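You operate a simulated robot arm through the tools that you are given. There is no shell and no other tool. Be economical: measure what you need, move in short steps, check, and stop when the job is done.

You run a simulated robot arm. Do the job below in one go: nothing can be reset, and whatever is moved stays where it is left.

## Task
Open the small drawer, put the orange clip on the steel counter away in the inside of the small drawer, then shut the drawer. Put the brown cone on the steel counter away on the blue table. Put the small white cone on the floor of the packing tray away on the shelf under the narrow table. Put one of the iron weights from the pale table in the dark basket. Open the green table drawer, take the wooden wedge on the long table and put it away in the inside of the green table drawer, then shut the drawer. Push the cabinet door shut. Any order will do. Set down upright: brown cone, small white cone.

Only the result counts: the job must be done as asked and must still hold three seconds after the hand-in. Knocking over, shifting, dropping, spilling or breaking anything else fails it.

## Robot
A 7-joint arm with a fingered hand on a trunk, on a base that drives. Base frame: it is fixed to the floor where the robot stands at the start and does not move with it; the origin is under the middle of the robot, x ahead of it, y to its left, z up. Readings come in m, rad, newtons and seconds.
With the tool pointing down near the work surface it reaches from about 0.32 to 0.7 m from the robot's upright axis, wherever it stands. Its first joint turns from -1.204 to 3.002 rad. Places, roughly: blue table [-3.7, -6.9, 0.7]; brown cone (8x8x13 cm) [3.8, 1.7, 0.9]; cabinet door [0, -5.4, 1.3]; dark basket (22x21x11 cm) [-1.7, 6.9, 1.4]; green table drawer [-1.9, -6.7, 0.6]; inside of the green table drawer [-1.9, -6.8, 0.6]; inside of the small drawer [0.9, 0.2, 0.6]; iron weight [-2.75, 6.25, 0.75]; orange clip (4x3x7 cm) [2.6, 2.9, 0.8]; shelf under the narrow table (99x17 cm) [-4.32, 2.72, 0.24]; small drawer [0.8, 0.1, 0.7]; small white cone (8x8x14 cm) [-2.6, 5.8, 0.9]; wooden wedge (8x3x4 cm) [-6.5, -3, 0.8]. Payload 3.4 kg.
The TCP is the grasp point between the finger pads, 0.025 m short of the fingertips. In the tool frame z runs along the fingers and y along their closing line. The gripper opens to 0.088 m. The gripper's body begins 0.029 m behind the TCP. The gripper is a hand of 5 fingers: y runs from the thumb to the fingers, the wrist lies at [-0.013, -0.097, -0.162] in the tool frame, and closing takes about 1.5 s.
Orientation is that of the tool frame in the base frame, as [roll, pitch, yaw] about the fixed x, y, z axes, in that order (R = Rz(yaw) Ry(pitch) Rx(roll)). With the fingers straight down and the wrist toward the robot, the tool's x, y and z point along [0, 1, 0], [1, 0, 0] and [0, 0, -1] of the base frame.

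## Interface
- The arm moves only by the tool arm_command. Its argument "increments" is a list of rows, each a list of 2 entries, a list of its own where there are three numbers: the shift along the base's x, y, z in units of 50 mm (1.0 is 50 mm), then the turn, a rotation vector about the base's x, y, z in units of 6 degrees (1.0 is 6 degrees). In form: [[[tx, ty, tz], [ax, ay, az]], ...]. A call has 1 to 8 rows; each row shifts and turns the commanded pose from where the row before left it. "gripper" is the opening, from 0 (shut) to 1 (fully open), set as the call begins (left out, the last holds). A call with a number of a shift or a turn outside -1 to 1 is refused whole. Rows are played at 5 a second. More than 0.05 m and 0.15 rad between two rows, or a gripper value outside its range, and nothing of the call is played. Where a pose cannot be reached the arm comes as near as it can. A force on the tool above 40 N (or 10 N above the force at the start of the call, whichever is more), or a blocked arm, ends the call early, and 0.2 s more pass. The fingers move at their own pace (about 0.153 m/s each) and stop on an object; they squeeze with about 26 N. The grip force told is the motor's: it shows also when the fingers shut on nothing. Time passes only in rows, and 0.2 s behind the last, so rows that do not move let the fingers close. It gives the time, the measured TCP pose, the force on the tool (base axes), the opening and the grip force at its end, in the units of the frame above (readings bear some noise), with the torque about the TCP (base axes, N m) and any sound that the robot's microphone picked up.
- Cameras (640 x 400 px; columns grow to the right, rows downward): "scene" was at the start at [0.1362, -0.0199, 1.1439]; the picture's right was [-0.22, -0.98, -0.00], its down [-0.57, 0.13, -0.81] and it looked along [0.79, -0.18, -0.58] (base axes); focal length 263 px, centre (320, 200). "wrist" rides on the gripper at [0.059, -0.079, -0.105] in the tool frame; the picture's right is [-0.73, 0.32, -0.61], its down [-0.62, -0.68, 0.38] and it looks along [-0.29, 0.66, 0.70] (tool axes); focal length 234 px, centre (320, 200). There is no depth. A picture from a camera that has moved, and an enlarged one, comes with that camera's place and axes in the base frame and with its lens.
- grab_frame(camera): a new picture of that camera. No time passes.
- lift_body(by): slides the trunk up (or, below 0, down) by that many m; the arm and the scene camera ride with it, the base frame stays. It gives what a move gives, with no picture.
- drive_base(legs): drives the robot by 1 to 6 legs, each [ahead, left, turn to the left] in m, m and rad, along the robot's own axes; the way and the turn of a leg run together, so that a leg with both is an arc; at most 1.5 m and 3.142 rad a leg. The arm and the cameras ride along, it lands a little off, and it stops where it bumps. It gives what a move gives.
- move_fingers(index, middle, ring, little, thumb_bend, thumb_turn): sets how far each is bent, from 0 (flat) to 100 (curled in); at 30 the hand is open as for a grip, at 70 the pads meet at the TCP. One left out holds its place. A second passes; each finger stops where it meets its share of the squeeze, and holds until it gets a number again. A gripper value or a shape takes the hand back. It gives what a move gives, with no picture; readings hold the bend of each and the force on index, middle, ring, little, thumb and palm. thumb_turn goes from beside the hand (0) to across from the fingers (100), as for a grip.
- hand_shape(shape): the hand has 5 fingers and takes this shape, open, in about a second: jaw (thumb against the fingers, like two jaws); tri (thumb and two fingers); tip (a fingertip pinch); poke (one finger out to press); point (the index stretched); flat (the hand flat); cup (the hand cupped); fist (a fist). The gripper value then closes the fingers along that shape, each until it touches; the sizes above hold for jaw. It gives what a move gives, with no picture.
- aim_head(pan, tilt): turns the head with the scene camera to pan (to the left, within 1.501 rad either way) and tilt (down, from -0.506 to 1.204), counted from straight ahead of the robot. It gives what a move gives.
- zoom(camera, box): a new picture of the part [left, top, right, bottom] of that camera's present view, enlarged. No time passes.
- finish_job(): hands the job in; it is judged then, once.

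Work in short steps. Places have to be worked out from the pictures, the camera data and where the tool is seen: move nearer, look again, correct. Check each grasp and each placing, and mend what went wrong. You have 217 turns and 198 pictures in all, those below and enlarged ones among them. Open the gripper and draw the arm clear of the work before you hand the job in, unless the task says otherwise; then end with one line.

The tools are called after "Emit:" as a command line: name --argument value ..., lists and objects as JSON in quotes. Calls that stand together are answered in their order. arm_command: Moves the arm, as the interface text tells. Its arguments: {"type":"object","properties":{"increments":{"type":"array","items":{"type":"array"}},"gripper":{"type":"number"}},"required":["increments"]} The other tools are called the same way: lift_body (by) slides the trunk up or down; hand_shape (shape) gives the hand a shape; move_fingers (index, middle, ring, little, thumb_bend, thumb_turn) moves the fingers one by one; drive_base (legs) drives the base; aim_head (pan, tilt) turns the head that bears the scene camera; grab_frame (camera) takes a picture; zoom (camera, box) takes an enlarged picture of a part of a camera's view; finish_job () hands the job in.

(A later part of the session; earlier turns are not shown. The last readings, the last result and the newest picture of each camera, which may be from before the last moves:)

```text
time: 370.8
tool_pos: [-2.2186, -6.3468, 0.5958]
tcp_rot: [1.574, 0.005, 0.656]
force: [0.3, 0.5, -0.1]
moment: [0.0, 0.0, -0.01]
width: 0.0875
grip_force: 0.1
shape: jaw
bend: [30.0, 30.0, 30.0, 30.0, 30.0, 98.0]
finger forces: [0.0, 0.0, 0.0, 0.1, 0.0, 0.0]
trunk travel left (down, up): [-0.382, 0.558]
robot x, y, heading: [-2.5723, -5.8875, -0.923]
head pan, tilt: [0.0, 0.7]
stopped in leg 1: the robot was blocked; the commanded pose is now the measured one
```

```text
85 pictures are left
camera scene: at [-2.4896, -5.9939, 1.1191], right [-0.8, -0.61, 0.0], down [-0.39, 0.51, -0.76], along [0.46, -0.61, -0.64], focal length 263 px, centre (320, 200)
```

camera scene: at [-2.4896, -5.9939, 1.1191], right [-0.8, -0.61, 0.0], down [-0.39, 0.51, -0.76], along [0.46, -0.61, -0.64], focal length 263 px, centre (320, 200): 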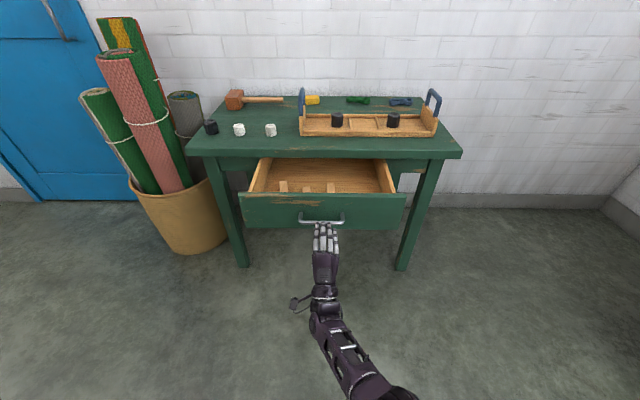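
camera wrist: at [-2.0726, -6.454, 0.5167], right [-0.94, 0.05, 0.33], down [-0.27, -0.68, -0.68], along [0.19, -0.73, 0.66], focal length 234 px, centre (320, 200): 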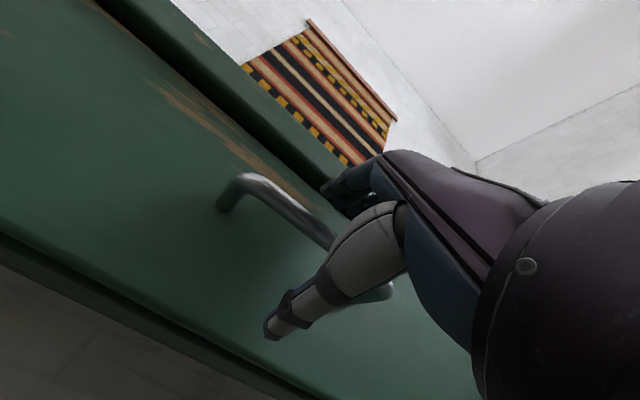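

The drawer is open about 0.2 m with three wedges inside; backing off stopped softly at the loom, so I'll go no further back there. Now for the wedge on the long table: I'll raise the arm, move out sideways, turn, and look.

Emit:
lift_body --by 0.4

Emit:
drive_base --legs '[[0.05, -0.6, 0], [0, 0, -1.55]]'

Emit:
aim_head --pan -1.3 --tilt 0.35

Emit:
grab_frame --camera "scene"

Emit:
aim_head --pan -0.4 --tilt 0.45

Emit:
grab_frame --camera "scene"

```text
time: 374.6
tool_pos: [-2.2182, -6.3469, 0.9956]
tcp_rot: [1.573, 0.004, 0.655]
force: [-0.3, -0.3, 0.0]
moment: [-0.02, 0.01, -0.02]
width: 0.0876
grip_force: 0.0
shape: jaw
bend: [30.0, 30.0, 30.0, 30.0, 30.0, 98.0]
finger forces: [0.0, 0.1, 0.0, 0.1, 0.0, 0.0]
trunk travel left (down, up): [-0.782, 0.158]
robot x, y, heading: [-2.5723, -5.8826, -0.924]
head pan, tilt: [0.0, 0.7]
```

```text
time: 381.8
tool_pos: [-3.4681, -6.656, 0.997]
tcp_rot: [1.573, 0.005, -0.888]
force: [-1.3, -0.2, 0.5]
moment: [0.01, 0.0, 0.01]
width: 0.0878
grip_force: 0.0
shape: jaw
bend: [30.0, 30.0, 30.0, 30.0, 30.0, 98.0]
finger forces: [0.1, 0.0, 0.0, 0.0, 0.0, 0.0]
trunk travel left (down, up): [-0.782, 0.158]
robot x, y, heading: [-3.0181, -6.2867, -2.458]
head pan, tilt: [0.0, 0.7]
```

```text
time: 383.3
tool_pos: [-3.4686, -6.6575, 0.9953]
tcp_rot: [1.573, 0.005, -0.888]
force: [-0.4, -0.2, -0.1]
moment: [0.0, -0.01, 0.0]
width: 0.0877
grip_force: 0.1
shape: jaw
bend: [30.0, 30.0, 30.0, 30.0, 30.0, 98.0]
finger forces: [0.1, 0.1, 0.0, 0.0, 0.0, 0.0]
trunk travel left (down, up): [-0.782, 0.158]
robot x, y, heading: [-3.0138, -6.2924, -2.463]
head pan, tilt: [-1.3, 0.351]
```

```text
84 pictures are left
camera scene: at [-3.1313, -6.2679, 1.5504], right [0.58, 0.81, 0.0], down [0.28, -0.2, -0.94], along [-0.76, 0.55, -0.34], focal length 263 px, centre (320, 200)
```

scene: 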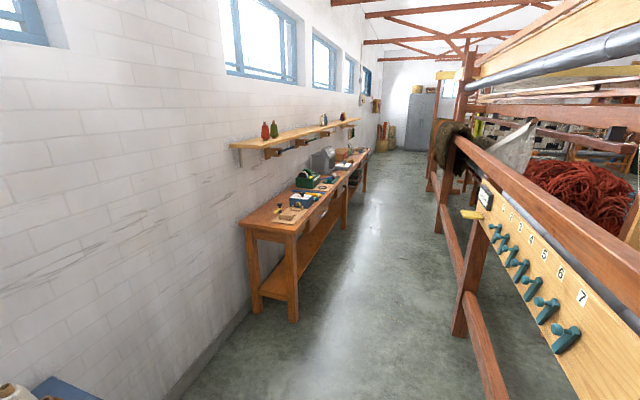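

```text
time: 384.5
tool_pos: [-3.4691, -6.6567, 0.9965]
tcp_rot: [1.573, 0.004, -0.89]
force: [-0.2, 0.5, -0.2]
moment: [0.0, 0.03, -0.01]
width: 0.0876
grip_force: 0.1
shape: jaw
bend: [30.0, 30.0, 30.0, 30.0, 30.0, 98.0]
finger forces: [0.1, 0.0, 0.0, 0.0, 0.0, 0.0]
trunk travel left (down, up): [-0.782, 0.158]
robot x, y, heading: [-3.0155, -6.2904, -2.464]
head pan, tilt: [-0.4, 0.45]
```

```text
83 pictures are left
camera scene: at [-3.1439, -6.3472, 1.5412], right [-0.27, 0.96, 0.0], down [0.42, 0.12, -0.9], along [-0.87, -0.25, -0.44], focal length 263 px, centre (320, 200)
```

scene: 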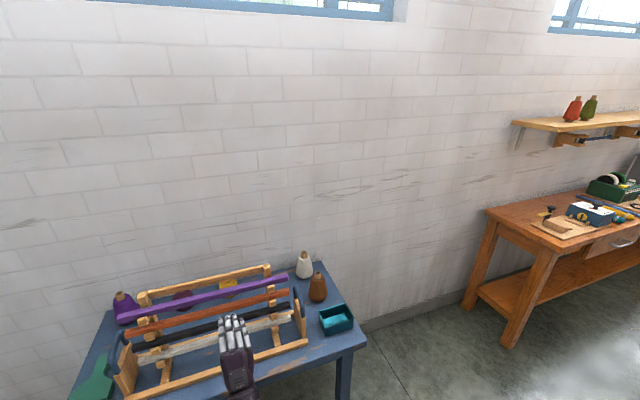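

There's a corridor between the loom and the long table against the back wall. I'll raise the arm, move close to the blue table, turn right, and drive along it.

Emit:
lift_body --by 0.15

Emit:
drive_base --legs '[[0.25, 0, 0], [0, 0, -1.57], [0.9, 0, 0], [1.4, -0.15, 0], [1.4, 0, 0]]'

Emit:
aim_head --pan 0.6 --tilt 0.5

Emit:
grab_frame --camera "scene"

```text
time: 386.2
tool_pos: [-3.4683, -6.6576, 1.146]
tcp_rot: [1.573, 0.004, -0.889]
force: [0.0, -0.3, -0.5]
moment: [0.02, -0.01, -0.01]
width: 0.0877
grip_force: 0.1
shape: jaw
bend: [30.0, 30.0, 30.0, 30.0, 30.0, 98.0]
finger forces: [0.1, 0.0, 0.0, 0.0, 0.0, 0.1]
trunk travel left (down, up): [-0.932, 0.008]
robot x, y, heading: [-3.0166, -6.2913, -2.463]
head pan, tilt: [-0.4, 0.45]
```

```text
time: 409.4
tool_pos: [-5.8197, -3.0237, 1.146]
tcp_rot: [1.573, 0.005, -2.457]
force: [0.1, 0.0, 0.6]
moment: [-0.01, 0.01, -0.02]
width: 0.0876
grip_force: 0.0
shape: jaw
bend: [30.0, 30.0, 30.0, 30.0, 30.0, 98.0]
finger forces: [0.0, 0.0, 0.1, 0.1, 0.0, 0.1]
trunk travel left (down, up): [-0.932, 0.008]
robot x, y, heading: [-5.4526, -3.4711, 2.252]
head pan, tilt: [-0.4, 0.45]
```

```text
time: 410.7
tool_pos: [-5.8207, -3.0223, 1.1456]
tcp_rot: [1.574, 0.005, -2.456]
force: [-0.5, 0.1, -0.5]
moment: [0.03, -0.01, -0.02]
width: 0.0874
grip_force: 0.1
shape: jaw
bend: [30.0, 30.0, 30.0, 30.0, 30.0, 98.0]
finger forces: [0.0, 0.1, 0.0, 0.0, 0.0, 0.1]
trunk travel left (down, up): [-0.932, 0.008]
robot x, y, heading: [-5.451, -3.4709, 2.254]
head pan, tilt: [0.6, 0.499]
```

```text
82 pictures are left
camera scene: at [-5.5712, -3.4092, 1.6868], right [0.29, 0.96, 0.0], down [0.46, -0.14, -0.88], along [-0.84, 0.25, -0.48], focal length 263 px, centre (320, 200)
```

scene: 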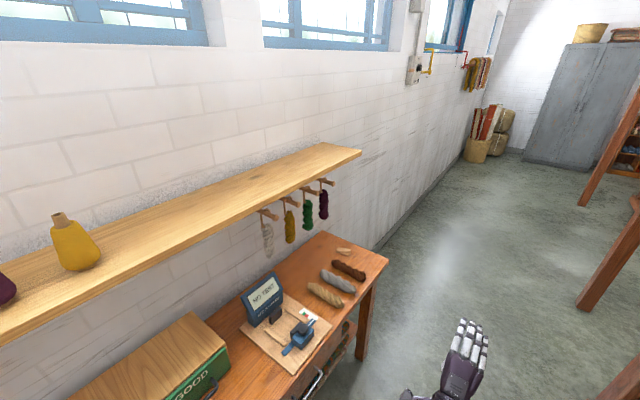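

I'm at the far end of the long table, and a small wooden piece is near (344,250). I'll zoom in.

Emit:
zoom --camera "scene" --box '[230, 220, 406, 330]'

```text
3.64 times, centred on (318, 275) of scene
camera zoom: at [-5.5712, -3.4092, 1.6868], right [0.29, 0.96, 0.0], down [0.46, -0.14, -0.88], along [-0.84, 0.25, -0.48], focal length 958 px, centre (327, -73)
```

zoom: 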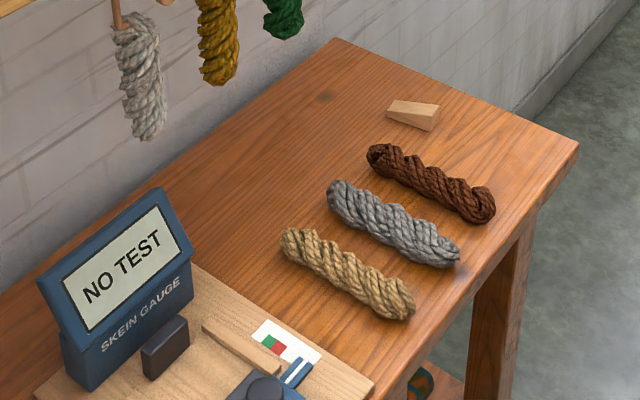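

The wedge lies at about (-6.58, -2.98), long axis at roughly 55°. I'll bring the tool back to pointing down here in the open corridor.

Emit:
arm_command --increments '[[[0.211, 0.229, -0.3], [-0.776, -0.631, 0]], [[0.211, 0.229, -0.3], [-0.776, -0.631, 0]], [[0.211, 0.229, -0.3], [-0.776, -0.631, 0]], [[0.211, 0.229, -0.3], [-0.776, -0.631, 0]], [[0.211, 0.229, -0.3], [-0.776, -0.631, 0]], [[0.211, 0.229, -0.3], [-0.776, -0.631, 0]], [[0.211, 0.229, -0.3], [-0.776, -0.631, 0]], [[0.211, 0.229, -0.3], [-0.776, -0.631, 0]]]'

Emit:
arm_command --increments '[[[0.211, 0.229, -0.3], [-0.776, -0.631, 0]], [[0.211, 0.229, -0.3], [-0.776, -0.631, 0]], [[0.211, 0.229, -0.3], [-0.776, -0.631, 0]], [[0.211, 0.229, -0.3], [-0.776, -0.631, 0]], [[0.211, 0.229, -0.3], [-0.776, -0.631, 0]], [[0.211, 0.229, -0.3], [-0.776, -0.631, 0]], [[0.211, 0.229, -0.3], [-0.776, -0.631, 0]]]'

```text
time: 412.5
tool_pos: [-5.7364, -2.9311, 1.0267]
tcp_rot: [2.413, -0.001, -2.454]
force: [0.1, 0.5, 0.2]
moment: [0.0, -0.02, 0.01]
width: 0.0877
grip_force: 0.0
shape: jaw
bend: [30.0, 30.0, 30.0, 30.0, 30.0, 98.0]
finger forces: [0.0, 0.0, 0.0, 0.0, 0.0, 0.0]
trunk travel left (down, up): [-0.932, 0.008]
robot x, y, heading: [-5.4506, -3.4734, 2.25]
head pan, tilt: [0.6, 0.499]
```

```text
time: 414.1
tool_pos: [-5.6517, -2.8665, 0.9186]
tcp_rot: [-3.137, -0.003, -2.455]
force: [0.1, 0.0, 0.8]
moment: [0.04, 0.02, -0.01]
width: 0.0878
grip_force: 0.1
shape: jaw
bend: [30.0, 30.0, 30.0, 30.0, 30.0, 98.0]
finger forces: [0.1, 0.0, 0.1, 0.0, 0.0, 0.0]
out of reach, approached as far as the arm can: row 7
trunk travel left (down, up): [-0.932, 0.008]
robot x, y, heading: [-5.4538, -3.4734, 2.254]
head pan, tilt: [0.6, 0.499]
```

Tool is down. The wedge's orientation suits an approach from the table's far end, so I'll drive past the end, turn round, and face back along the table.

Emit:
arm_command --increments '[[[0.4, -0.5, 0.3], [0, 0, 0]], [[0.4, -0.5, 0.3], [0, 0, 0]]]'

Emit:
drive_base --legs '[[1.5, 0, 0], [0.38, 0, 0], [0, 0, 3.14], [0.05, -0.33, 0]]'

Emit:
aim_head --pan 0 --tilt 0.75

Emit:
grab_frame --camera "scene"

Emit:
grab_frame --camera "wrist"

```text
time: 414.7
tool_pos: [-5.61, -2.9203, 0.9481]
tcp_rot: [-3.138, -0.004, -2.456]
force: [-0.1, -0.6, 0.9]
moment: [0.01, 0.02, -0.03]
width: 0.0879
grip_force: 0.0
shape: jaw
bend: [30.0, 30.0, 30.0, 30.0, 30.0, 98.0]
finger forces: [0.0, 0.0, 0.0, 0.1, 0.0, 0.1]
trunk travel left (down, up): [-0.932, 0.008]
robot x, y, heading: [-5.4539, -3.4752, 2.256]
head pan, tilt: [0.6, 0.499]
```

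```text
time: 433.3
tool_pos: [-6.6849, -2.8178, 0.9472]
tcp_rot: [-3.139, -0.003, 0.716]
force: [0.3, 0.5, 0.1]
moment: [0.0, 0.03, -0.02]
width: 0.0879
grip_force: 0.1
shape: jaw
bend: [30.0, 30.0, 30.0, 30.0, 30.0, 98.0]
finger forces: [0.0, 0.0, 0.0, 0.1, 0.0, 0.0]
trunk travel left (down, up): [-0.932, 0.008]
robot x, y, heading: [-6.8623, -2.269, -0.858]
head pan, tilt: [0.6, 0.499]
```

```text
time: 434.3
tool_pos: [-6.6849, -2.8168, 0.9473]
tcp_rot: [-3.137, -0.004, 0.715]
force: [-0.1, -0.3, 0.2]
moment: [0.02, -0.01, -0.04]
width: 0.088
grip_force: 0.0
shape: jaw
bend: [30.0, 30.0, 30.0, 30.0, 30.0, 98.0]
finger forces: [0.0, 0.1, 0.0, 0.0, 0.0, 0.1]
trunk travel left (down, up): [-0.932, 0.008]
robot x, y, heading: [-6.8588, -2.2684, -0.858]
head pan, tilt: [0.0, 0.75]
```

```text
80 pictures are left
camera scene: at [-6.7726, -2.3684, 1.6648], right [-0.76, -0.65, 0.0], down [-0.45, 0.52, -0.73], along [0.48, -0.55, -0.68], focal length 263 px, centre (320, 200)
```

scene: 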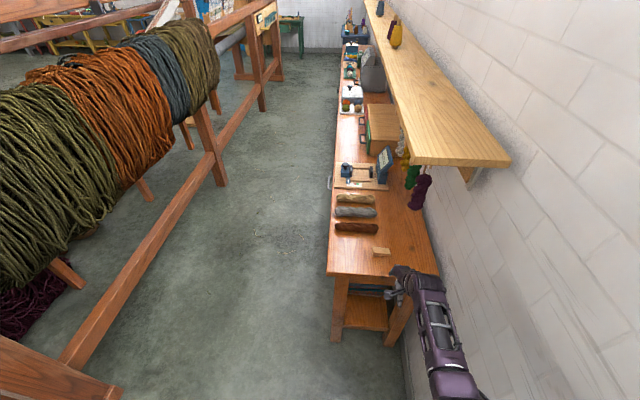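

```text
79 pictures are left
camera wrist: at [-6.6927, -2.7193, 1.0515], right [-0.34, -0.72, 0.6], down [-0.92, 0.11, -0.38], along [0.21, -0.68, -0.7], focal length 234 px, centre (320, 200)
```

wrist: 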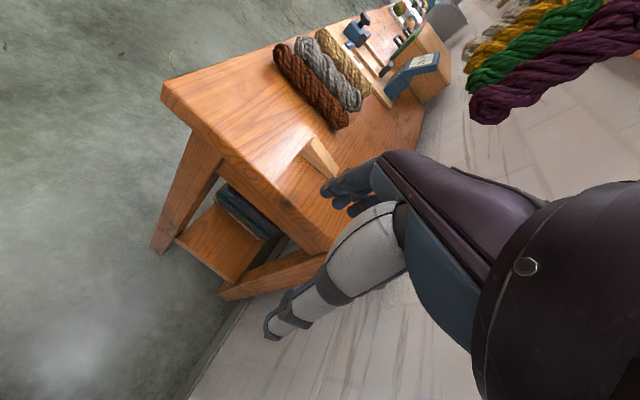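

The wedge is at about (-6.548, -2.986, 0.81) and the tool's closing axis already suits it. I'll drive 0.21 m ahead and check.

Emit:
drive_base --legs '[[0.213, -0.007, 0]]'

Emit:
grab_frame --camera "wrist"

Emit:
zoom --camera "scene" --box '[300, 200, 460, 300]'

```text
time: 435.9
tool_pos: [-6.5517, -2.9811, 0.9475]
tcp_rot: [-3.138, -0.002, 0.718]
force: [0.1, 0.3, 0.0]
moment: [0.0, 0.05, -0.01]
width: 0.0879
grip_force: 0.1
shape: jaw
bend: [30.0, 30.0, 30.0, 30.0, 30.0, 98.0]
finger forces: [0.0, 0.1, 0.0, 0.1, 0.0, 0.0]
trunk travel left (down, up): [-0.932, 0.008]
robot x, y, heading: [-6.7238, -2.4338, -0.858]
head pan, tilt: [0.0, 0.75]
```

```text
78 pictures are left
camera wrist: at [-6.5597, -2.8836, 1.0518], right [-0.33, -0.72, 0.6], down [-0.92, 0.1, -0.38], along [0.21, -0.68, -0.7], focal length 234 px, centre (320, 200)
```

wrist: 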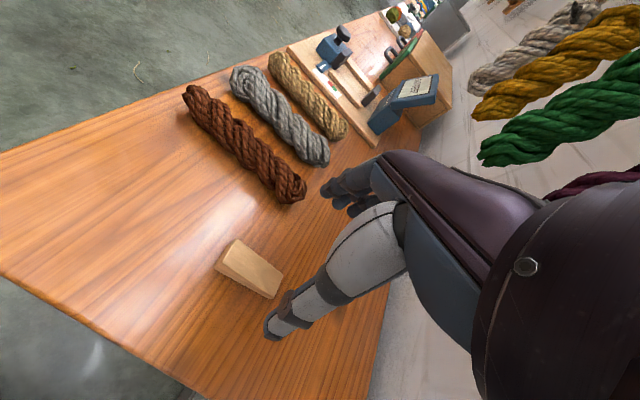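

```text
4.00 times, centred on (380, 250) of scene
camera zoom: at [-6.6405, -2.5327, 1.6649], right [-0.76, -0.65, 0.0], down [-0.45, 0.52, -0.73], along [0.48, -0.55, -0.68], focal length 1054 px, centre (80, 0)
```

zoom: 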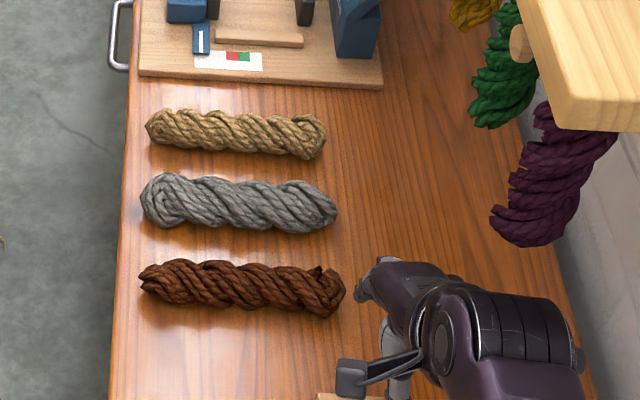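

The wedge centre is at (-6.546, -2.998). I'll adjust slightly with a small yaw, then lower.

Emit:
arm_command --increments '[[[0.06, -0.15, 0], [0, 0, 0.85]], [[0.06, -0.15, 0], [0, 0, 0.85]]]'

Emit:
lift_body --by -0.12

Emit:
grab_frame --camera "wrist"

```text
time: 436.5
tool_pos: [-6.5462, -2.9979, 0.9464]
tcp_rot: [-3.137, -0.003, 0.897]
force: [-0.2, -0.1, -0.1]
moment: [0.01, -0.05, 0.0]
width: 0.0879
grip_force: 0.0
shape: jaw
bend: [30.0, 30.0, 30.0, 30.0, 30.0, 98.0]
finger forces: [0.1, 0.1, 0.0, 0.1, 0.0, 0.0]
trunk travel left (down, up): [-0.932, 0.008]
robot x, y, heading: [-6.7264, -2.4313, -0.861]
head pan, tilt: [0.0, 0.75]
```

```text
time: 438.0
tool_pos: [-6.5449, -2.9972, 0.8275]
tcp_rot: [-3.139, -0.004, 0.896]
force: [-0.2, -0.4, -0.6]
moment: [-0.02, -0.01, -0.01]
width: 0.0879
grip_force: 0.0
shape: jaw
bend: [30.0, 30.0, 30.0, 30.0, 30.0, 98.0]
finger forces: [0.0, 0.1, 0.0, 0.1, 0.0, 0.0]
trunk travel left (down, up): [-0.812, 0.128]
robot x, y, heading: [-6.7261, -2.431, -0.861]
head pan, tilt: [0.0, 0.75]
```

```text
76 pictures are left
camera wrist: at [-6.5709, -2.9023, 0.9316], right [-0.2, -0.77, 0.6], down [-0.92, -0.06, -0.38], along [0.33, -0.63, -0.7], focal length 234 px, centre (320, 200)
```

wrist: 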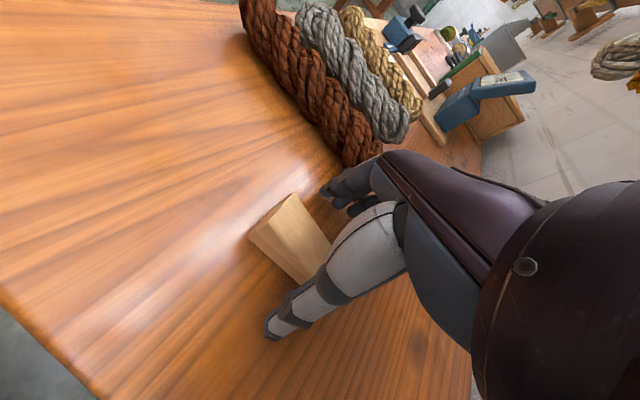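

Aligned. I'll lower 2.8 cm and close.

Emit:
lift_body --by -0.028

Emit:
arm_command --increments '[[[0.1, 0.05, 0], [0, 0, 0]], [[0, 0, 0], [0, 0, 0]], [[0, 0, 0], [0, 0, 0]]]'

Emit:
arm_command --increments '[[[0, 0, 0], [0, 0, 0]], [[0, 0, 0], [0, 0, 0]], [[0, 0, 0], [0, 0, 0]], [[0, 0, 0], [0, 0, 0]], [[0, 0, 0], [0, 0, 0]], [[0, 0, 0], [0, 0, 0]], [[0, 0, 0], [0, 0, 0]], [[0, 0, 0], [0, 0, 0]]]' --gripper 0

Emit:
lift_body --by 0.1

Emit:
grab_frame --camera "wrist"

```text
time: 438.6
tool_pos: [-6.5406, -3.0023, 0.8217]
tcp_rot: [3.109, 0.001, 0.893]
force: [-3.3, 7.3, 24.4]
moment: [-0.57, -0.51, 0.04]
width: 0.0849
grip_force: 0.0
shape: jaw
bend: [30.0, 30.0, 30.0, 30.0, 25.0, 97.0]
finger forces: [0.1, 22.3, 0.0, 0.0, 2.4, 0.0]
trunk travel left (down, up): [-0.795, 0.145]
robot x, y, heading: [-6.7301, -2.4337, -0.864]
head pan, tilt: [0.0, 0.75]
stopped: the force on the tool passed its limit at 48 N (the readings are from after the stop); the commanded pose is now the measured one
```

```text
time: 439.4
tool_pos: [-6.5396, -2.9987, 0.8221]
tcp_rot: [3.114, 0.002, 0.893]
force: [-7.9, 0.1, 29.1]
moment: [-0.88, -0.55, -0.2]
width: 0.085
grip_force: 0.1
shape: jaw
bend: [30.0, 30.0, 30.0, 30.0, 26.0, 99.0]
finger forces: [0.5, 25.5, 0.1, 0.0, 3.8, 0.0]
trunk travel left (down, up): [-0.795, 0.145]
robot x, y, heading: [-6.7248, -2.4347, -0.862]
head pan, tilt: [0.0, 0.75]
```

```text
time: 439.9
tool_pos: [-6.5326, -3.002, 0.8255]
tcp_rot: [3.105, 0.003, 0.892]
force: [-4.5, 1.6, 28.9]
moment: [0.39, 0.46, 0.07]
width: 0.0284
grip_force: 25.6
shape: jaw
bend: [74.0, 54.0, 50.0, 56.0, 78.0, 100.0]
finger forces: [10.8, 10.5, 2.5, 0.0, 49.0, 0.0]
trunk travel left (down, up): [-0.795, 0.145]
robot x, y, heading: [-6.7266, -2.4303, -0.859]
head pan, tilt: [0.0, 0.75]
stopped in row 2: the force on the tool passed its limit at 46 N (the readings are from after the stop); the commanded pose is now the measured one
```

```text
time: 441.2
tool_pos: [-6.5351, -3.0026, 0.9201]
tcp_rot: [3.118, -0.002, 0.894]
force: [-0.2, -0.5, 0.3]
moment: [-0.01, 0.02, 0.02]
width: 0.0273
grip_force: 26.2
shape: jaw
bend: [74.0, 57.0, 58.0, 57.0, 78.0, 99.0]
finger forces: [11.9, 7.5, 2.8, 0.0, 22.1, 0.1]
trunk travel left (down, up): [-0.895, 0.045]
robot x, y, heading: [-6.7238, -2.434, -0.862]
head pan, tilt: [0.0, 0.75]
```

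```text
75 pictures are left
camera wrist: at [-6.562, -2.9045, 1.0219], right [-0.22, -0.76, 0.61], down [-0.91, -0.06, -0.4], along [0.34, -0.65, -0.68], focal length 234 px, centre (320, 200)
```

wrist: 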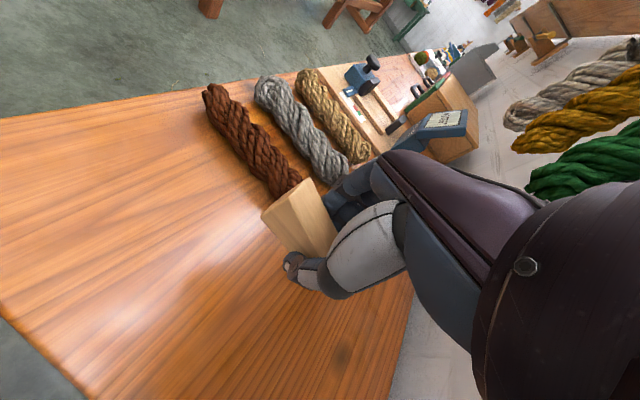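

The wedge is in hand (the table top was at 0.795, a bit higher than assumed). I'll drive back down the corridor toward the green table.

Emit:
lift_body --by 0.04

Emit:
drive_base --legs '[[-0.2, 0.3, -0.025], [1.5, 0, 0], [1.5, 0, 0], [0.9, 0, 0]]'

Emit:
aim_head --pan 0.2 --tilt 0.45

Emit:
grab_frame --camera "scene"

```text
time: 442.0
tool_pos: [-6.5354, -3.0018, 0.9599]
tcp_rot: [3.118, -0.003, 0.893]
force: [0.4, 0.0, 0.1]
moment: [0.03, 0.02, -0.01]
width: 0.0273
grip_force: 25.6
shape: jaw
bend: [74.0, 57.0, 58.0, 57.0, 78.0, 99.0]
finger forces: [11.8, 7.5, 2.8, 0.1, 22.1, 0.0]
trunk travel left (down, up): [-0.935, 0.005]
robot x, y, heading: [-6.7279, -2.4307, -0.861]
head pan, tilt: [0.0, 0.75]
```

```text
time: 462.8
tool_pos: [-3.9689, -5.6819, 0.9596]
tcp_rot: [3.116, -0.003, 0.864]
force: [0.3, -0.8, 0.7]
moment: [0.02, 0.02, 0.01]
width: 0.0269
grip_force: 26.5
shape: jaw
bend: [74.0, 57.0, 58.0, 57.0, 78.0, 98.0]
finger forces: [11.9, 7.4, 2.9, 0.1, 22.1, 0.0]
trunk travel left (down, up): [-0.935, 0.005]
robot x, y, heading: [-4.1444, -5.1099, -0.889]
head pan, tilt: [0.0, 0.75]
```

```text
time: 463.6
tool_pos: [-3.9683, -5.6821, 0.9598]
tcp_rot: [3.117, -0.003, 0.863]
force: [0.0, -1.1, 0.7]
moment: [0.01, -0.01, -0.02]
width: 0.0267
grip_force: 26.1
shape: jaw
bend: [74.0, 57.0, 58.0, 57.0, 78.0, 98.0]
finger forces: [11.9, 7.4, 2.9, 0.0, 22.1, 0.1]
trunk travel left (down, up): [-0.935, 0.005]
robot x, y, heading: [-4.1403, -5.1098, -0.893]
head pan, tilt: [0.201, 0.45]
```

```text
74 pictures are left
camera scene: at [-4.0409, -5.2055, 1.694], right [-0.63, -0.77, 0.0], down [-0.34, 0.28, -0.9], along [0.7, -0.57, -0.44], focal length 263 px, centre (320, 200)
```

scene: 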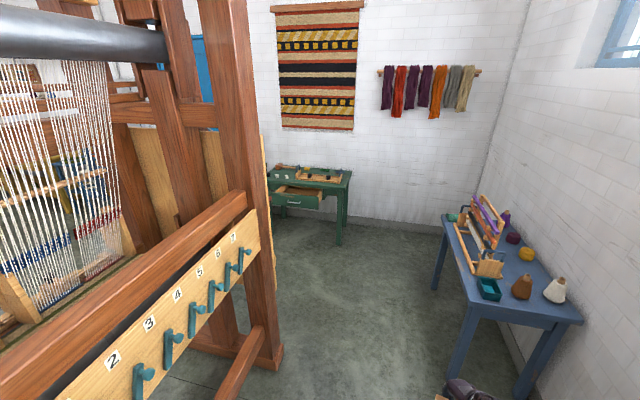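

The way is clear and the brown cone stands fine. I'll drive past the loom corner and sidestep in front of the open drawer.

Emit:
drive_base --legs '[[1.48, -0.12, 0], [0.2, 0, 0], [0, 0.9, 0]]'

Emit:
aim_head --pan 0 --tilt 0.85

Emit:
grab_frame --camera "scene"

Emit:
grab_frame --camera "wrist"

```text
time: 476.5
tool_pos: [-2.2939, -6.4816, 0.96]
tcp_rot: [3.116, -0.001, 0.866]
force: [0.3, -0.1, -0.8]
moment: [0.0, -0.02, 0.02]
width: 0.0271
grip_force: 25.9
shape: jaw
bend: [74.0, 57.0, 58.0, 57.0, 78.0, 98.0]
finger forces: [11.9, 7.4, 2.8, 0.0, 22.2, 0.0]
trunk travel left (down, up): [-0.935, 0.005]
robot x, y, heading: [-2.4693, -5.9074, -0.889]
head pan, tilt: [0.201, 0.45]
```

```text
time: 477.4
tool_pos: [-2.2937, -6.4806, 0.9595]
tcp_rot: [3.118, -0.002, 0.868]
force: [-0.4, 0.0, 0.4]
moment: [0.0, -0.01, -0.01]
width: 0.027
grip_force: 26.6
shape: jaw
bend: [74.0, 57.0, 58.0, 57.0, 78.0, 98.0]
finger forces: [11.9, 7.4, 2.8, 0.0, 22.2, 0.1]
trunk travel left (down, up): [-0.935, 0.005]
robot x, y, heading: [-2.4723, -5.9074, -0.883]
head pan, tilt: [0.0, 0.85]
```

```text
73 pictures are left
camera scene: at [-2.3894, -6.0068, 1.6597], right [-0.77, -0.63, 0.0], down [-0.48, 0.58, -0.66], along [0.42, -0.51, -0.75], focal length 263 px, centre (320, 200)
```

scene: 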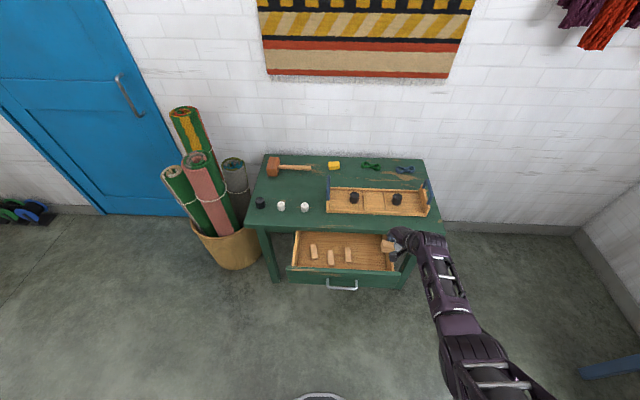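

```text
72 pictures are left
camera wrist: at [-2.3189, -6.3829, 1.062], right [-0.24, -0.75, 0.61], down [-0.92, -0.04, -0.4], along [0.33, -0.66, -0.68], focal length 234 px, centre (320, 200)
```

wrist: 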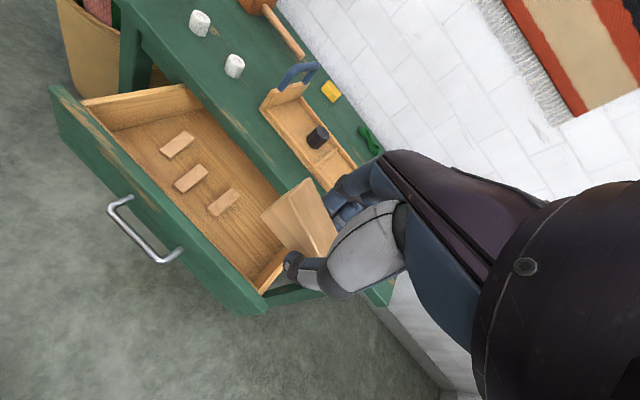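

The free spot is at the drawer's right. The opening is short, so I'll turn the hand 80° so the wedge's length runs into the drawer and the narrow side of the hand fits the gap.

Emit:
arm_command --increments '[[[0, 0, 0], [0, 0, 0.95]], [[0, 0, 0], [0, 0, 0.95]], [[0, 0, 0], [0, 0, 0.95]], [[0, 0, 0], [0, 0, 0.95]], [[0, 0, 0], [0, 0, 0.95]], [[0, 0, 0], [0, 0, 0.95]], [[0, 0, 0], [0, 0, 0.95]]]'

Emit:
arm_command --increments '[[[0, 0, 0], [0, 0, 0.95]], [[0, 0, 0], [0, 0, 0.95]], [[0, 0, 0], [0, 0, 0.95]], [[0, 0, 0], [0, 0, 0.95]], [[0, 0, 0], [0, 0, 0.95]], [[0, 0, 0], [0, 0, 0.95]], [[0, 0, 0], [0, 0, 0.95]]]'

Emit:
drive_base --legs '[[0.15, 0.005, 0]]'

Emit:
grab_frame --camera "wrist"

Emit:
zoom --camera "scene" --box '[260, 220, 452, 340]'

```text
time: 479.0
tool_pos: [-2.2936, -6.481, 0.9595]
tcp_rot: [3.118, -0.001, 1.563]
force: [-0.5, -1.2, 0.3]
moment: [0.0, 0.01, 0.0]
width: 0.0269
grip_force: 26.2
shape: jaw
bend: [74.0, 57.0, 58.0, 57.0, 78.0, 98.0]
finger forces: [12.0, 7.3, 2.8, 0.0, 22.2, 0.0]
trunk travel left (down, up): [-0.935, 0.005]
robot x, y, heading: [-2.4705, -5.9043, -0.886]
head pan, tilt: [0.0, 0.85]
```

```text
time: 480.6
tool_pos: [-2.3005, -6.4331, 0.9778]
tcp_rot: [3.118, -0.002, 2.26]
force: [-0.2, -0.4, -0.8]
moment: [0.0, -0.04, 0.04]
width: 0.0267
grip_force: 26.0
shape: jaw
bend: [74.0, 57.0, 59.0, 57.0, 78.0, 98.0]
finger forces: [12.1, 7.2, 2.8, 0.0, 22.2, 0.1]
out of reach, approached as far as the arm can: row 2, 4, 5, 6, 7
trunk travel left (down, up): [-0.935, 0.005]
robot x, y, heading: [-2.4756, -5.9098, -0.885]
head pan, tilt: [0.0, 0.85]
```

```text
time: 482.0
tool_pos: [-2.202, -6.5464, 0.9787]
tcp_rot: [3.117, -0.003, 2.256]
force: [-0.4, -0.1, 0.1]
moment: [0.01, -0.01, -0.02]
width: 0.0269
grip_force: 26.3
shape: jaw
bend: [74.0, 57.0, 59.0, 57.0, 78.0, 98.0]
finger forces: [12.0, 7.3, 2.9, 0.1, 22.2, 0.0]
trunk travel left (down, up): [-0.935, 0.005]
robot x, y, heading: [-2.3713, -6.0225, -0.884]
head pan, tilt: [0.0, 0.85]
```

```text
71 pictures are left
camera wrist: at [-2.3033, -6.5527, 1.0809], right [0.7, -0.37, 0.62], down [-0.12, -0.91, -0.4], along [0.71, 0.2, -0.68], focal length 234 px, centre (320, 200)
```

wrist: 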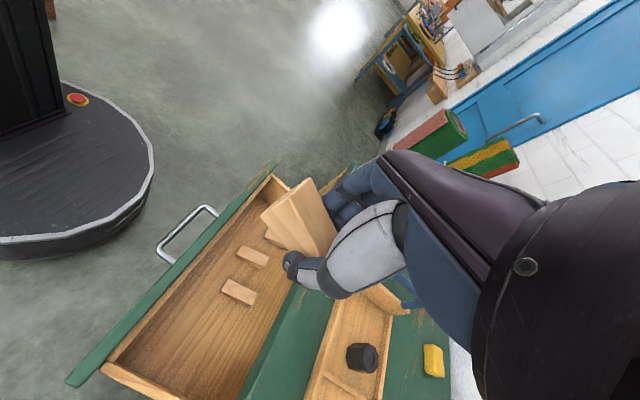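

```text
3.33 times, centred on (356, 280) of scene
camera zoom: at [-2.291, -6.1196, 1.6598], right [-0.77, -0.63, 0.0], down [-0.47, 0.58, -0.66], along [0.42, -0.51, -0.75], focal length 878 px, centre (200, -67)
```

zoom: 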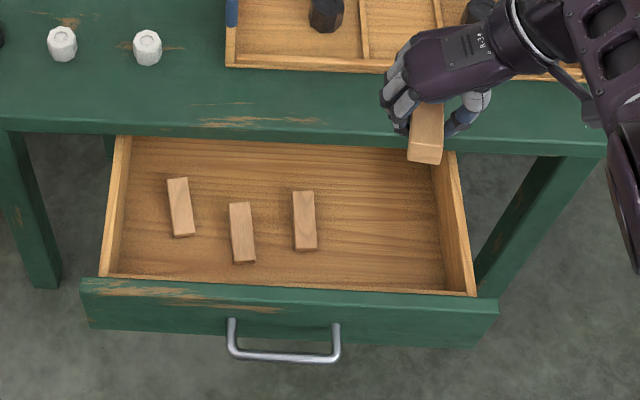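

The gap between panel and table edge is about 11 cm, and the hand's narrow side (9 cm) fits. I'll centre it (5.5 cm further in), lower to just above the rim, and check.

Emit:
drive_base --legs '[[0.053, -0.012, 0]]'

Emit:
lift_body --by -0.2

Emit:
grab_frame --camera "wrist"

Emit:
zoom --camera "scene" --box '[260, 220, 452, 340]'

```text
time: 482.9
tool_pos: [-2.1789, -6.5925, 0.9803]
tcp_rot: [3.117, 0.002, 2.258]
force: [0.2, 0.8, 0.1]
moment: [-0.04, -0.01, 0.01]
width: 0.0269
grip_force: 25.8
shape: jaw
bend: [74.0, 57.0, 59.0, 57.0, 78.0, 98.0]
finger forces: [12.1, 7.3, 2.8, 0.0, 22.2, 0.0]
trunk travel left (down, up): [-0.935, 0.005]
robot x, y, heading: [-2.3475, -6.0705, -0.883]
head pan, tilt: [0.0, 0.85]
```

```text
time: 485.1
tool_pos: [-2.1782, -6.5958, 0.7766]
tcp_rot: [3.115, -0.002, 2.259]
force: [-0.7, 1.1, -1.1]
moment: [0.01, 0.01, 0.0]
width: 0.0266
grip_force: 26.6
shape: jaw
bend: [74.0, 57.0, 59.0, 57.0, 78.0, 98.0]
finger forces: [12.1, 7.4, 2.9, 0.1, 22.1, 0.1]
trunk travel left (down, up): [-0.735, 0.205]
robot x, y, heading: [-2.3489, -6.0682, -0.885]
head pan, tilt: [0.0, 0.85]
```

```text
69 pictures are left
camera wrist: at [-2.2782, -6.6019, 0.88], right [0.7, -0.37, 0.61], down [-0.12, -0.91, -0.4], along [0.7, 0.2, -0.68], focal length 234 px, centre (320, 200)
```

wrist: 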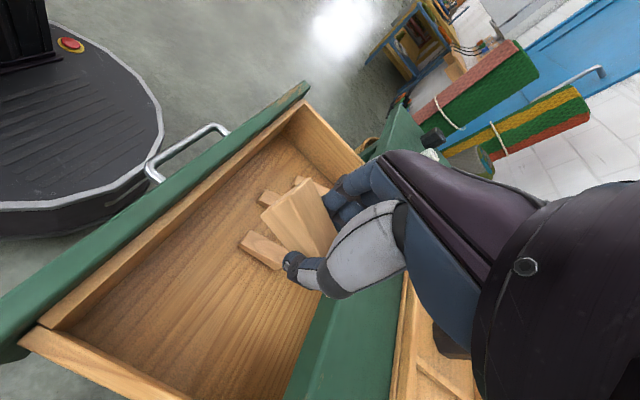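

```text
3.33 times, centred on (356, 280) of scene
camera zoom: at [-2.2655, -6.1696, 1.4596], right [-0.77, -0.63, 0.0], down [-0.48, 0.58, -0.66], along [0.42, -0.51, -0.75], focal length 878 px, centre (200, -67)
```

zoom: 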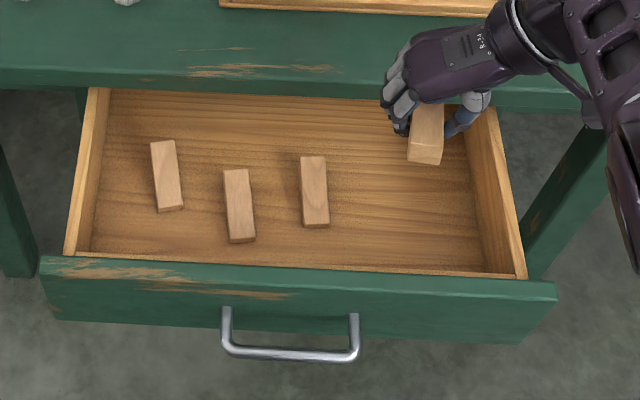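

There's room all round; I'll shift 8 mm further in and lower into the drawer.

Emit:
arm_command --increments '[[[0.1, -0.12, 0], [0, 0, 0]], [[0, 0, 0], [0, 0, 0]]]'

Emit:
lift_body --by -0.15

Emit:
grab_frame --camera "wrist"

Emit:
zoom --camera "scene" --box '[260, 220, 452, 340]'

```text
time: 485.7
tool_pos: [-2.1739, -6.5977, 0.7787]
tcp_rot: [3.117, -0.001, 2.259]
force: [-0.5, -0.1, -0.9]
moment: [-0.01, 0.02, 0.03]
width: 0.027
grip_force: 26.3
shape: jaw
bend: [74.0, 57.0, 59.0, 57.0, 78.0, 98.0]
finger forces: [12.1, 7.3, 2.8, 0.1, 22.1, 0.1]
out of reach, approached as far as the arm can: row 1
trunk travel left (down, up): [-0.735, 0.205]
robot x, y, heading: [-2.3447, -6.071, -0.882]
head pan, tilt: [0.0, 0.85]
```

```text
time: 487.4
tool_pos: [-2.175, -6.5978, 0.629]
tcp_rot: [3.118, -0.001, 2.26]
force: [-0.1, 0.0, 1.0]
moment: [0.0, 0.02, 0.02]
width: 0.027
grip_force: 26.1
shape: jaw
bend: [74.0, 57.0, 59.0, 57.0, 78.0, 98.0]
finger forces: [12.1, 7.3, 2.8, 0.0, 22.2, 0.0]
trunk travel left (down, up): [-0.585, 0.355]
robot x, y, heading: [-2.35, -6.0712, -0.882]
head pan, tilt: [0.0, 0.85]
```

```text
67 pictures are left
camera wrist: at [-2.2752, -6.6032, 0.7322], right [0.7, -0.37, 0.61], down [-0.12, -0.91, -0.4], along [0.7, 0.2, -0.68], focal length 234 px, centre (320, 200)
```

wrist: 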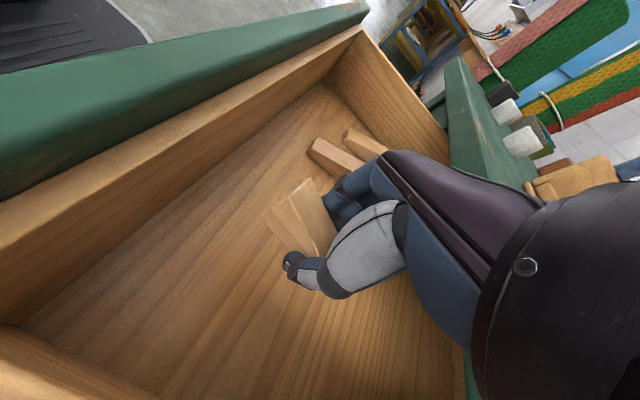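

```text
3.33 times, centred on (356, 280) of scene
camera zoom: at [-2.2655, -6.1695, 1.3096], right [-0.77, -0.63, 0.0], down [-0.48, 0.58, -0.66], along [0.42, -0.51, -0.75], focal length 878 px, centre (200, -67)
```

zoom: 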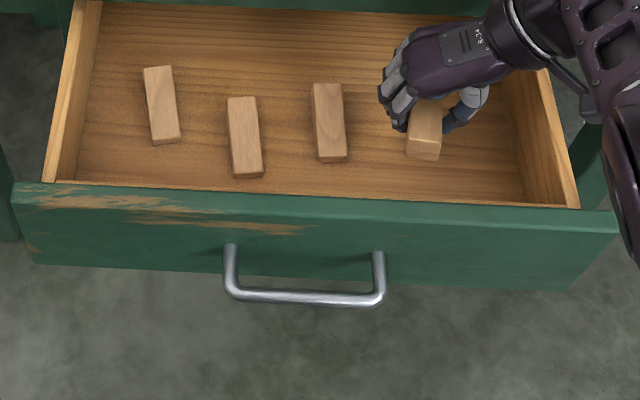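

Well aligned and clear. I'll creep down to the drawer floor.

Emit:
lift_body --by -0.03

Emit:
lift_body --by -0.015

Emit:
lift_body --by -0.01

Emit:
grab_frame --camera "wrist"

```text
time: 488.2
tool_pos: [-2.1735, -6.5982, 0.5995]
tcp_rot: [3.117, -0.002, 2.257]
force: [1.0, 0.1, -0.8]
moment: [-0.01, 0.03, 0.03]
width: 0.0269
grip_force: 25.3
shape: jaw
bend: [74.0, 57.0, 59.0, 57.0, 78.0, 98.0]
finger forces: [12.0, 7.4, 2.8, 0.0, 22.2, 0.1]
trunk travel left (down, up): [-0.555, 0.385]
robot x, y, heading: [-2.3487, -6.0697, -0.885]
head pan, tilt: [0.0, 0.85]
```

```text
time: 488.8
tool_pos: [-2.1749, -6.5981, 0.5852]
tcp_rot: [3.117, -0.001, 2.258]
force: [0.8, 0.0, 0.2]
moment: [-0.03, 0.0, -0.02]
width: 0.0269
grip_force: 25.4
shape: jaw
bend: [74.0, 57.0, 59.0, 57.0, 78.0, 98.0]
finger forces: [12.1, 7.2, 2.9, 0.0, 22.1, 0.0]
trunk travel left (down, up): [-0.54, 0.4]
robot x, y, heading: [-2.3456, -6.0727, -0.886]
head pan, tilt: [0.0, 0.85]
```

```text
time: 489.4
tool_pos: [-2.1743, -6.5986, 0.5782]
tcp_rot: [3.116, 0.002, 2.256]
force: [-0.3, -2.0, 13.1]
moment: [-0.05, 0.1, 0.0]
width: 0.0268
grip_force: 25.4
shape: jaw
bend: [74.0, 57.0, 59.0, 57.0, 78.0, 98.0]
finger forces: [15.3, 7.8, 2.9, 0.1, 32.1, 0.1]
trunk travel left (down, up): [-0.53, 0.41]
robot x, y, heading: [-2.3469, -6.068, -0.887]
head pan, tilt: [0.0, 0.85]
```

```text
65 pictures are left
camera wrist: at [-2.2752, -6.6031, 0.679], right [0.7, -0.37, 0.62], down [-0.12, -0.91, -0.4], along [0.71, 0.2, -0.68], focal length 234 px, centre (320, 200)
```

wrist: 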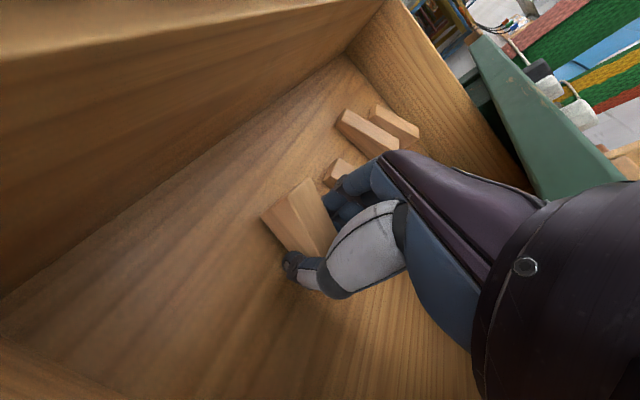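

Contact. I'll ease up 4 mm, open partway, and rise.

Emit:
lift_body --by 0.004

Emit:
arm_command --increments '[[[0, 0, 0], [0, 0, 0]], [[0, 0, 0], [0, 0, 0]], [[0, 0, 0], [0, 0, 0]], [[0, 0, 0], [0, 0, 0]]]' --gripper 0.55

Emit:
lift_body --by 0.25

Emit:
zoom --camera "scene" --box '[260, 220, 452, 340]'

```text
time: 489.9
tool_pos: [-2.1739, -6.596, 0.5768]
tcp_rot: [3.117, -0.002, 2.259]
force: [-0.9, -0.1, -0.1]
moment: [-0.01, -0.01, -0.01]
width: 0.0268
grip_force: 25.6
shape: jaw
bend: [74.0, 57.0, 59.0, 57.0, 78.0, 98.0]
finger forces: [12.3, 7.2, 2.8, 0.0, 22.2, 0.0]
trunk travel left (down, up): [-0.534, 0.406]
robot x, y, heading: [-2.3459, -6.0691, -0.887]
head pan, tilt: [0.0, 0.85]
```

```text
time: 490.9
tool_pos: [-2.1749, -6.5983, 0.5796]
tcp_rot: [3.119, -0.002, 2.258]
force: [0.1, -0.3, 0.6]
moment: [0.01, 0.02, -0.03]
width: 0.0478
grip_force: 0.2
shape: jaw
bend: [74.0, 43.0, 39.0, 42.0, 67.0, 100.0]
finger forces: [0.0, 0.0, 0.1, 0.0, 0.0, 0.0]
trunk travel left (down, up): [-0.534, 0.406]
robot x, y, heading: [-2.3476, -6.0673, -0.884]
head pan, tilt: [0.0, 0.85]
```

```text
time: 493.5
tool_pos: [-2.1747, -6.5974, 0.8289]
tcp_rot: [3.116, -0.003, 2.258]
force: [0.2, 0.8, -0.6]
moment: [-0.01, 0.01, -0.02]
width: 0.0482
grip_force: 0.1
shape: jaw
bend: [74.0, 43.0, 39.0, 42.0, 67.0, 100.0]
finger forces: [0.0, 0.0, 0.0, 0.0, 0.0, 0.0]
trunk travel left (down, up): [-0.784, 0.156]
robot x, y, heading: [-2.3468, -6.0712, -0.886]
head pan, tilt: [0.0, 0.85]
```

```text
3.33 times, centred on (356, 280) of scene
camera zoom: at [-2.2655, -6.1697, 1.5086], right [-0.77, -0.63, 0.0], down [-0.48, 0.58, -0.66], along [0.42, -0.51, -0.75], focal length 878 px, centre (200, -67)
```

zoom: 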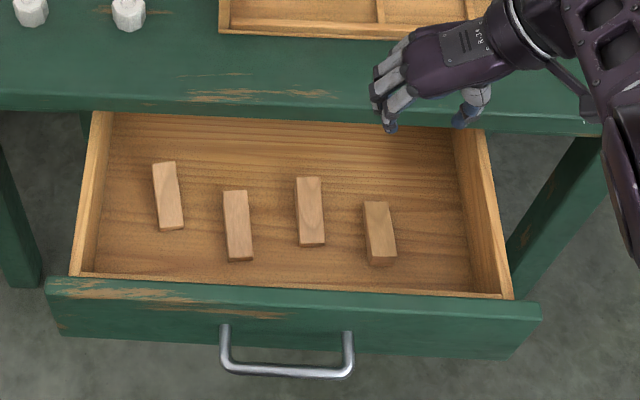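

The wedge lies in the drawer. Now to shut it: I'll make a fist, back off 0.2 m, centre on the handle, and lower.

Emit:
drive_base --legs '[[-0.2, 0.105, 0]]'

Emit:
hand_shape --shape "fist"

Emit:
lift_body --by -0.25

Emit:
grab_frame --camera "scene"

```text
time: 495.2
tool_pos: [-2.2228, -6.3758, 0.8288]
tcp_rot: [3.117, -0.002, 2.254]
force: [-0.2, -0.6, 0.0]
moment: [0.01, -0.02, -0.02]
width: 0.048
grip_force: 0.1
shape: jaw
bend: [74.0, 43.0, 39.0, 42.0, 67.0, 100.0]
finger forces: [0.0, 0.0, 0.1, 0.1, 0.0, 0.0]
trunk travel left (down, up): [-0.784, 0.156]
robot x, y, heading: [-2.3921, -5.8478, -0.887]
head pan, tilt: [0.0, 0.85]
```

```text
time: 496.1
tool_pos: [-2.2212, -6.3768, 0.8285]
tcp_rot: [3.116, -0.002, 2.256]
force: [1.2, 0.7, -0.1]
moment: [-0.01, -0.01, -0.02]
width: 0.0001
grip_force: 0.0
shape: fist
bend: [100.0, 100.0, 100.0, 100.0, 86.0, 85.0]
finger forces: [0.0, 0.0, 0.0, 0.1, 0.0, 0.0]
trunk travel left (down, up): [-0.784, 0.156]
robot x, y, heading: [-2.3931, -5.848, -0.887]
head pan, tilt: [0.0, 0.85]
```

```text
time: 498.7
tool_pos: [-2.2219, -6.375, 0.5794]
tcp_rot: [3.117, -0.002, 2.255]
force: [-0.4, -0.3, -0.5]
moment: [0.02, -0.01, 0.01]
width: 0.0002
grip_force: 0.0
shape: fist
bend: [100.0, 100.0, 100.0, 100.0, 86.0, 85.0]
finger forces: [0.0, 0.0, 0.0, 0.0, 0.0, 0.1]
trunk travel left (down, up): [-0.534, 0.406]
robot x, y, heading: [-2.3922, -5.85, -0.888]
head pan, tilt: [0.0, 0.85]
```

```text
63 pictures are left
camera scene: at [-2.3116, -5.9479, 1.2587], right [-0.78, -0.63, 0.0], down [-0.47, 0.58, -0.66], along [0.42, -0.51, -0.75], focal length 263 px, centre (320, 200)
```

scene: 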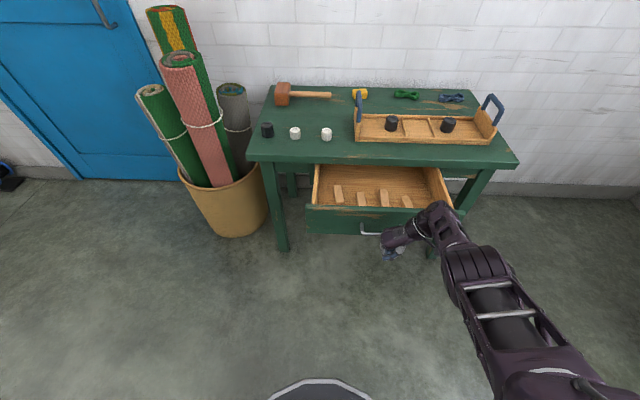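

Lined up with the handle. I'll push with the base.

Emit:
drive_base --legs '[[0.0, 0.02, 0], [0.15, 0, 0]]'

Emit:
grab_frame --camera "scene"

```text
time: 500.5
tool_pos: [-2.1098, -6.4807, 0.5787]
tcp_rot: [3.117, -0.003, 2.256]
force: [0.8, -0.3, -0.9]
moment: [0.02, 0.0, -0.01]
width: 0.0001
grip_force: 0.1
shape: fist
bend: [100.0, 100.0, 100.0, 100.0, 86.0, 85.0]
finger forces: [0.0, 0.0, 0.0, 0.0, 0.1, 0.1]
trunk travel left (down, up): [-0.534, 0.406]
robot x, y, heading: [-2.2816, -5.9526, -0.892]
head pan, tilt: [0.0, 0.85]
```

```text
62 pictures are left
camera scene: at [-2.1995, -6.0538, 1.2585], right [-0.78, -0.63, 0.0], down [-0.47, 0.58, -0.66], along [0.42, -0.51, -0.75], focal length 263 px, centre (320, 200)
```

scene: 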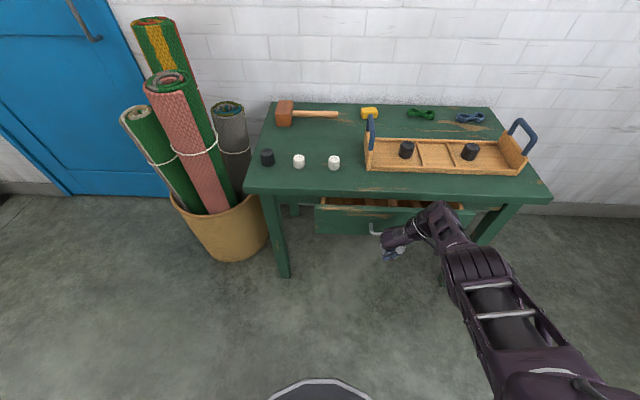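

Nearly there; more gentle pushes.

Emit:
drive_base --legs '[[0.05, 0, 0]]'

Emit:
drive_base --legs '[[0.02, 0, 0]]'

Emit:
zoom --camera "scene" --box '[280, 160, 472, 280]'

```text
time: 501.4
tool_pos: [-2.0782, -6.5197, 0.5782]
tcp_rot: [3.117, -0.004, 2.255]
force: [0.4, -0.6, 0.6]
moment: [0.02, 0.0, 0.01]
width: 0.0
grip_force: 0.0
shape: fist
bend: [100.0, 100.0, 100.0, 100.0, 86.0, 85.0]
finger forces: [0.0, 0.0, 0.0, 0.0, 0.1, 0.1]
trunk travel left (down, up): [-0.534, 0.406]
robot x, y, heading: [-2.2521, -5.9931, -0.887]
head pan, tilt: [0.0, 0.85]
```

```text
time: 502.2
tool_pos: [-2.0668, -6.5318, 0.5795]
tcp_rot: [3.119, -0.001, 2.255]
force: [-11.5, 16.3, 8.0]
moment: [-0.56, -0.49, 0.21]
width: 0.0
grip_force: 0.0
shape: fist
bend: [100.0, 100.0, 100.0, 100.0, 86.0, 85.0]
finger forces: [0.0, 0.0, 0.0, 22.7, 0.0, 0.0]
trunk travel left (down, up): [-0.534, 0.406]
robot x, y, heading: [-2.2389, -6.0082, -0.89]
head pan, tilt: [0.0, 0.85]
```

```text
3.33 times, centred on (376, 220) of scene
camera zoom: at [-2.1584, -6.1031, 1.2591], right [-0.78, -0.63, 0.0], down [-0.47, 0.58, -0.66], along [0.42, -0.51, -0.75], focal length 878 px, centre (133, 133)
```

zoom: 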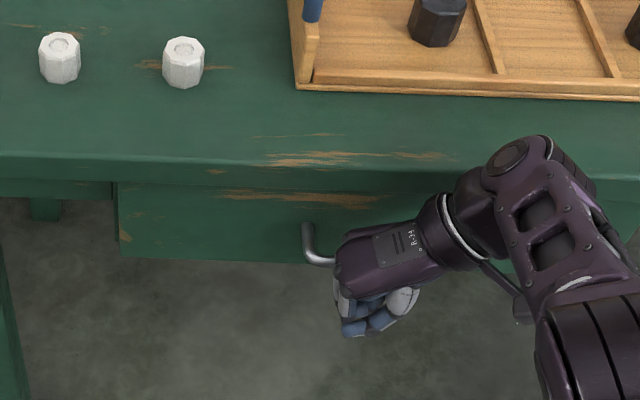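

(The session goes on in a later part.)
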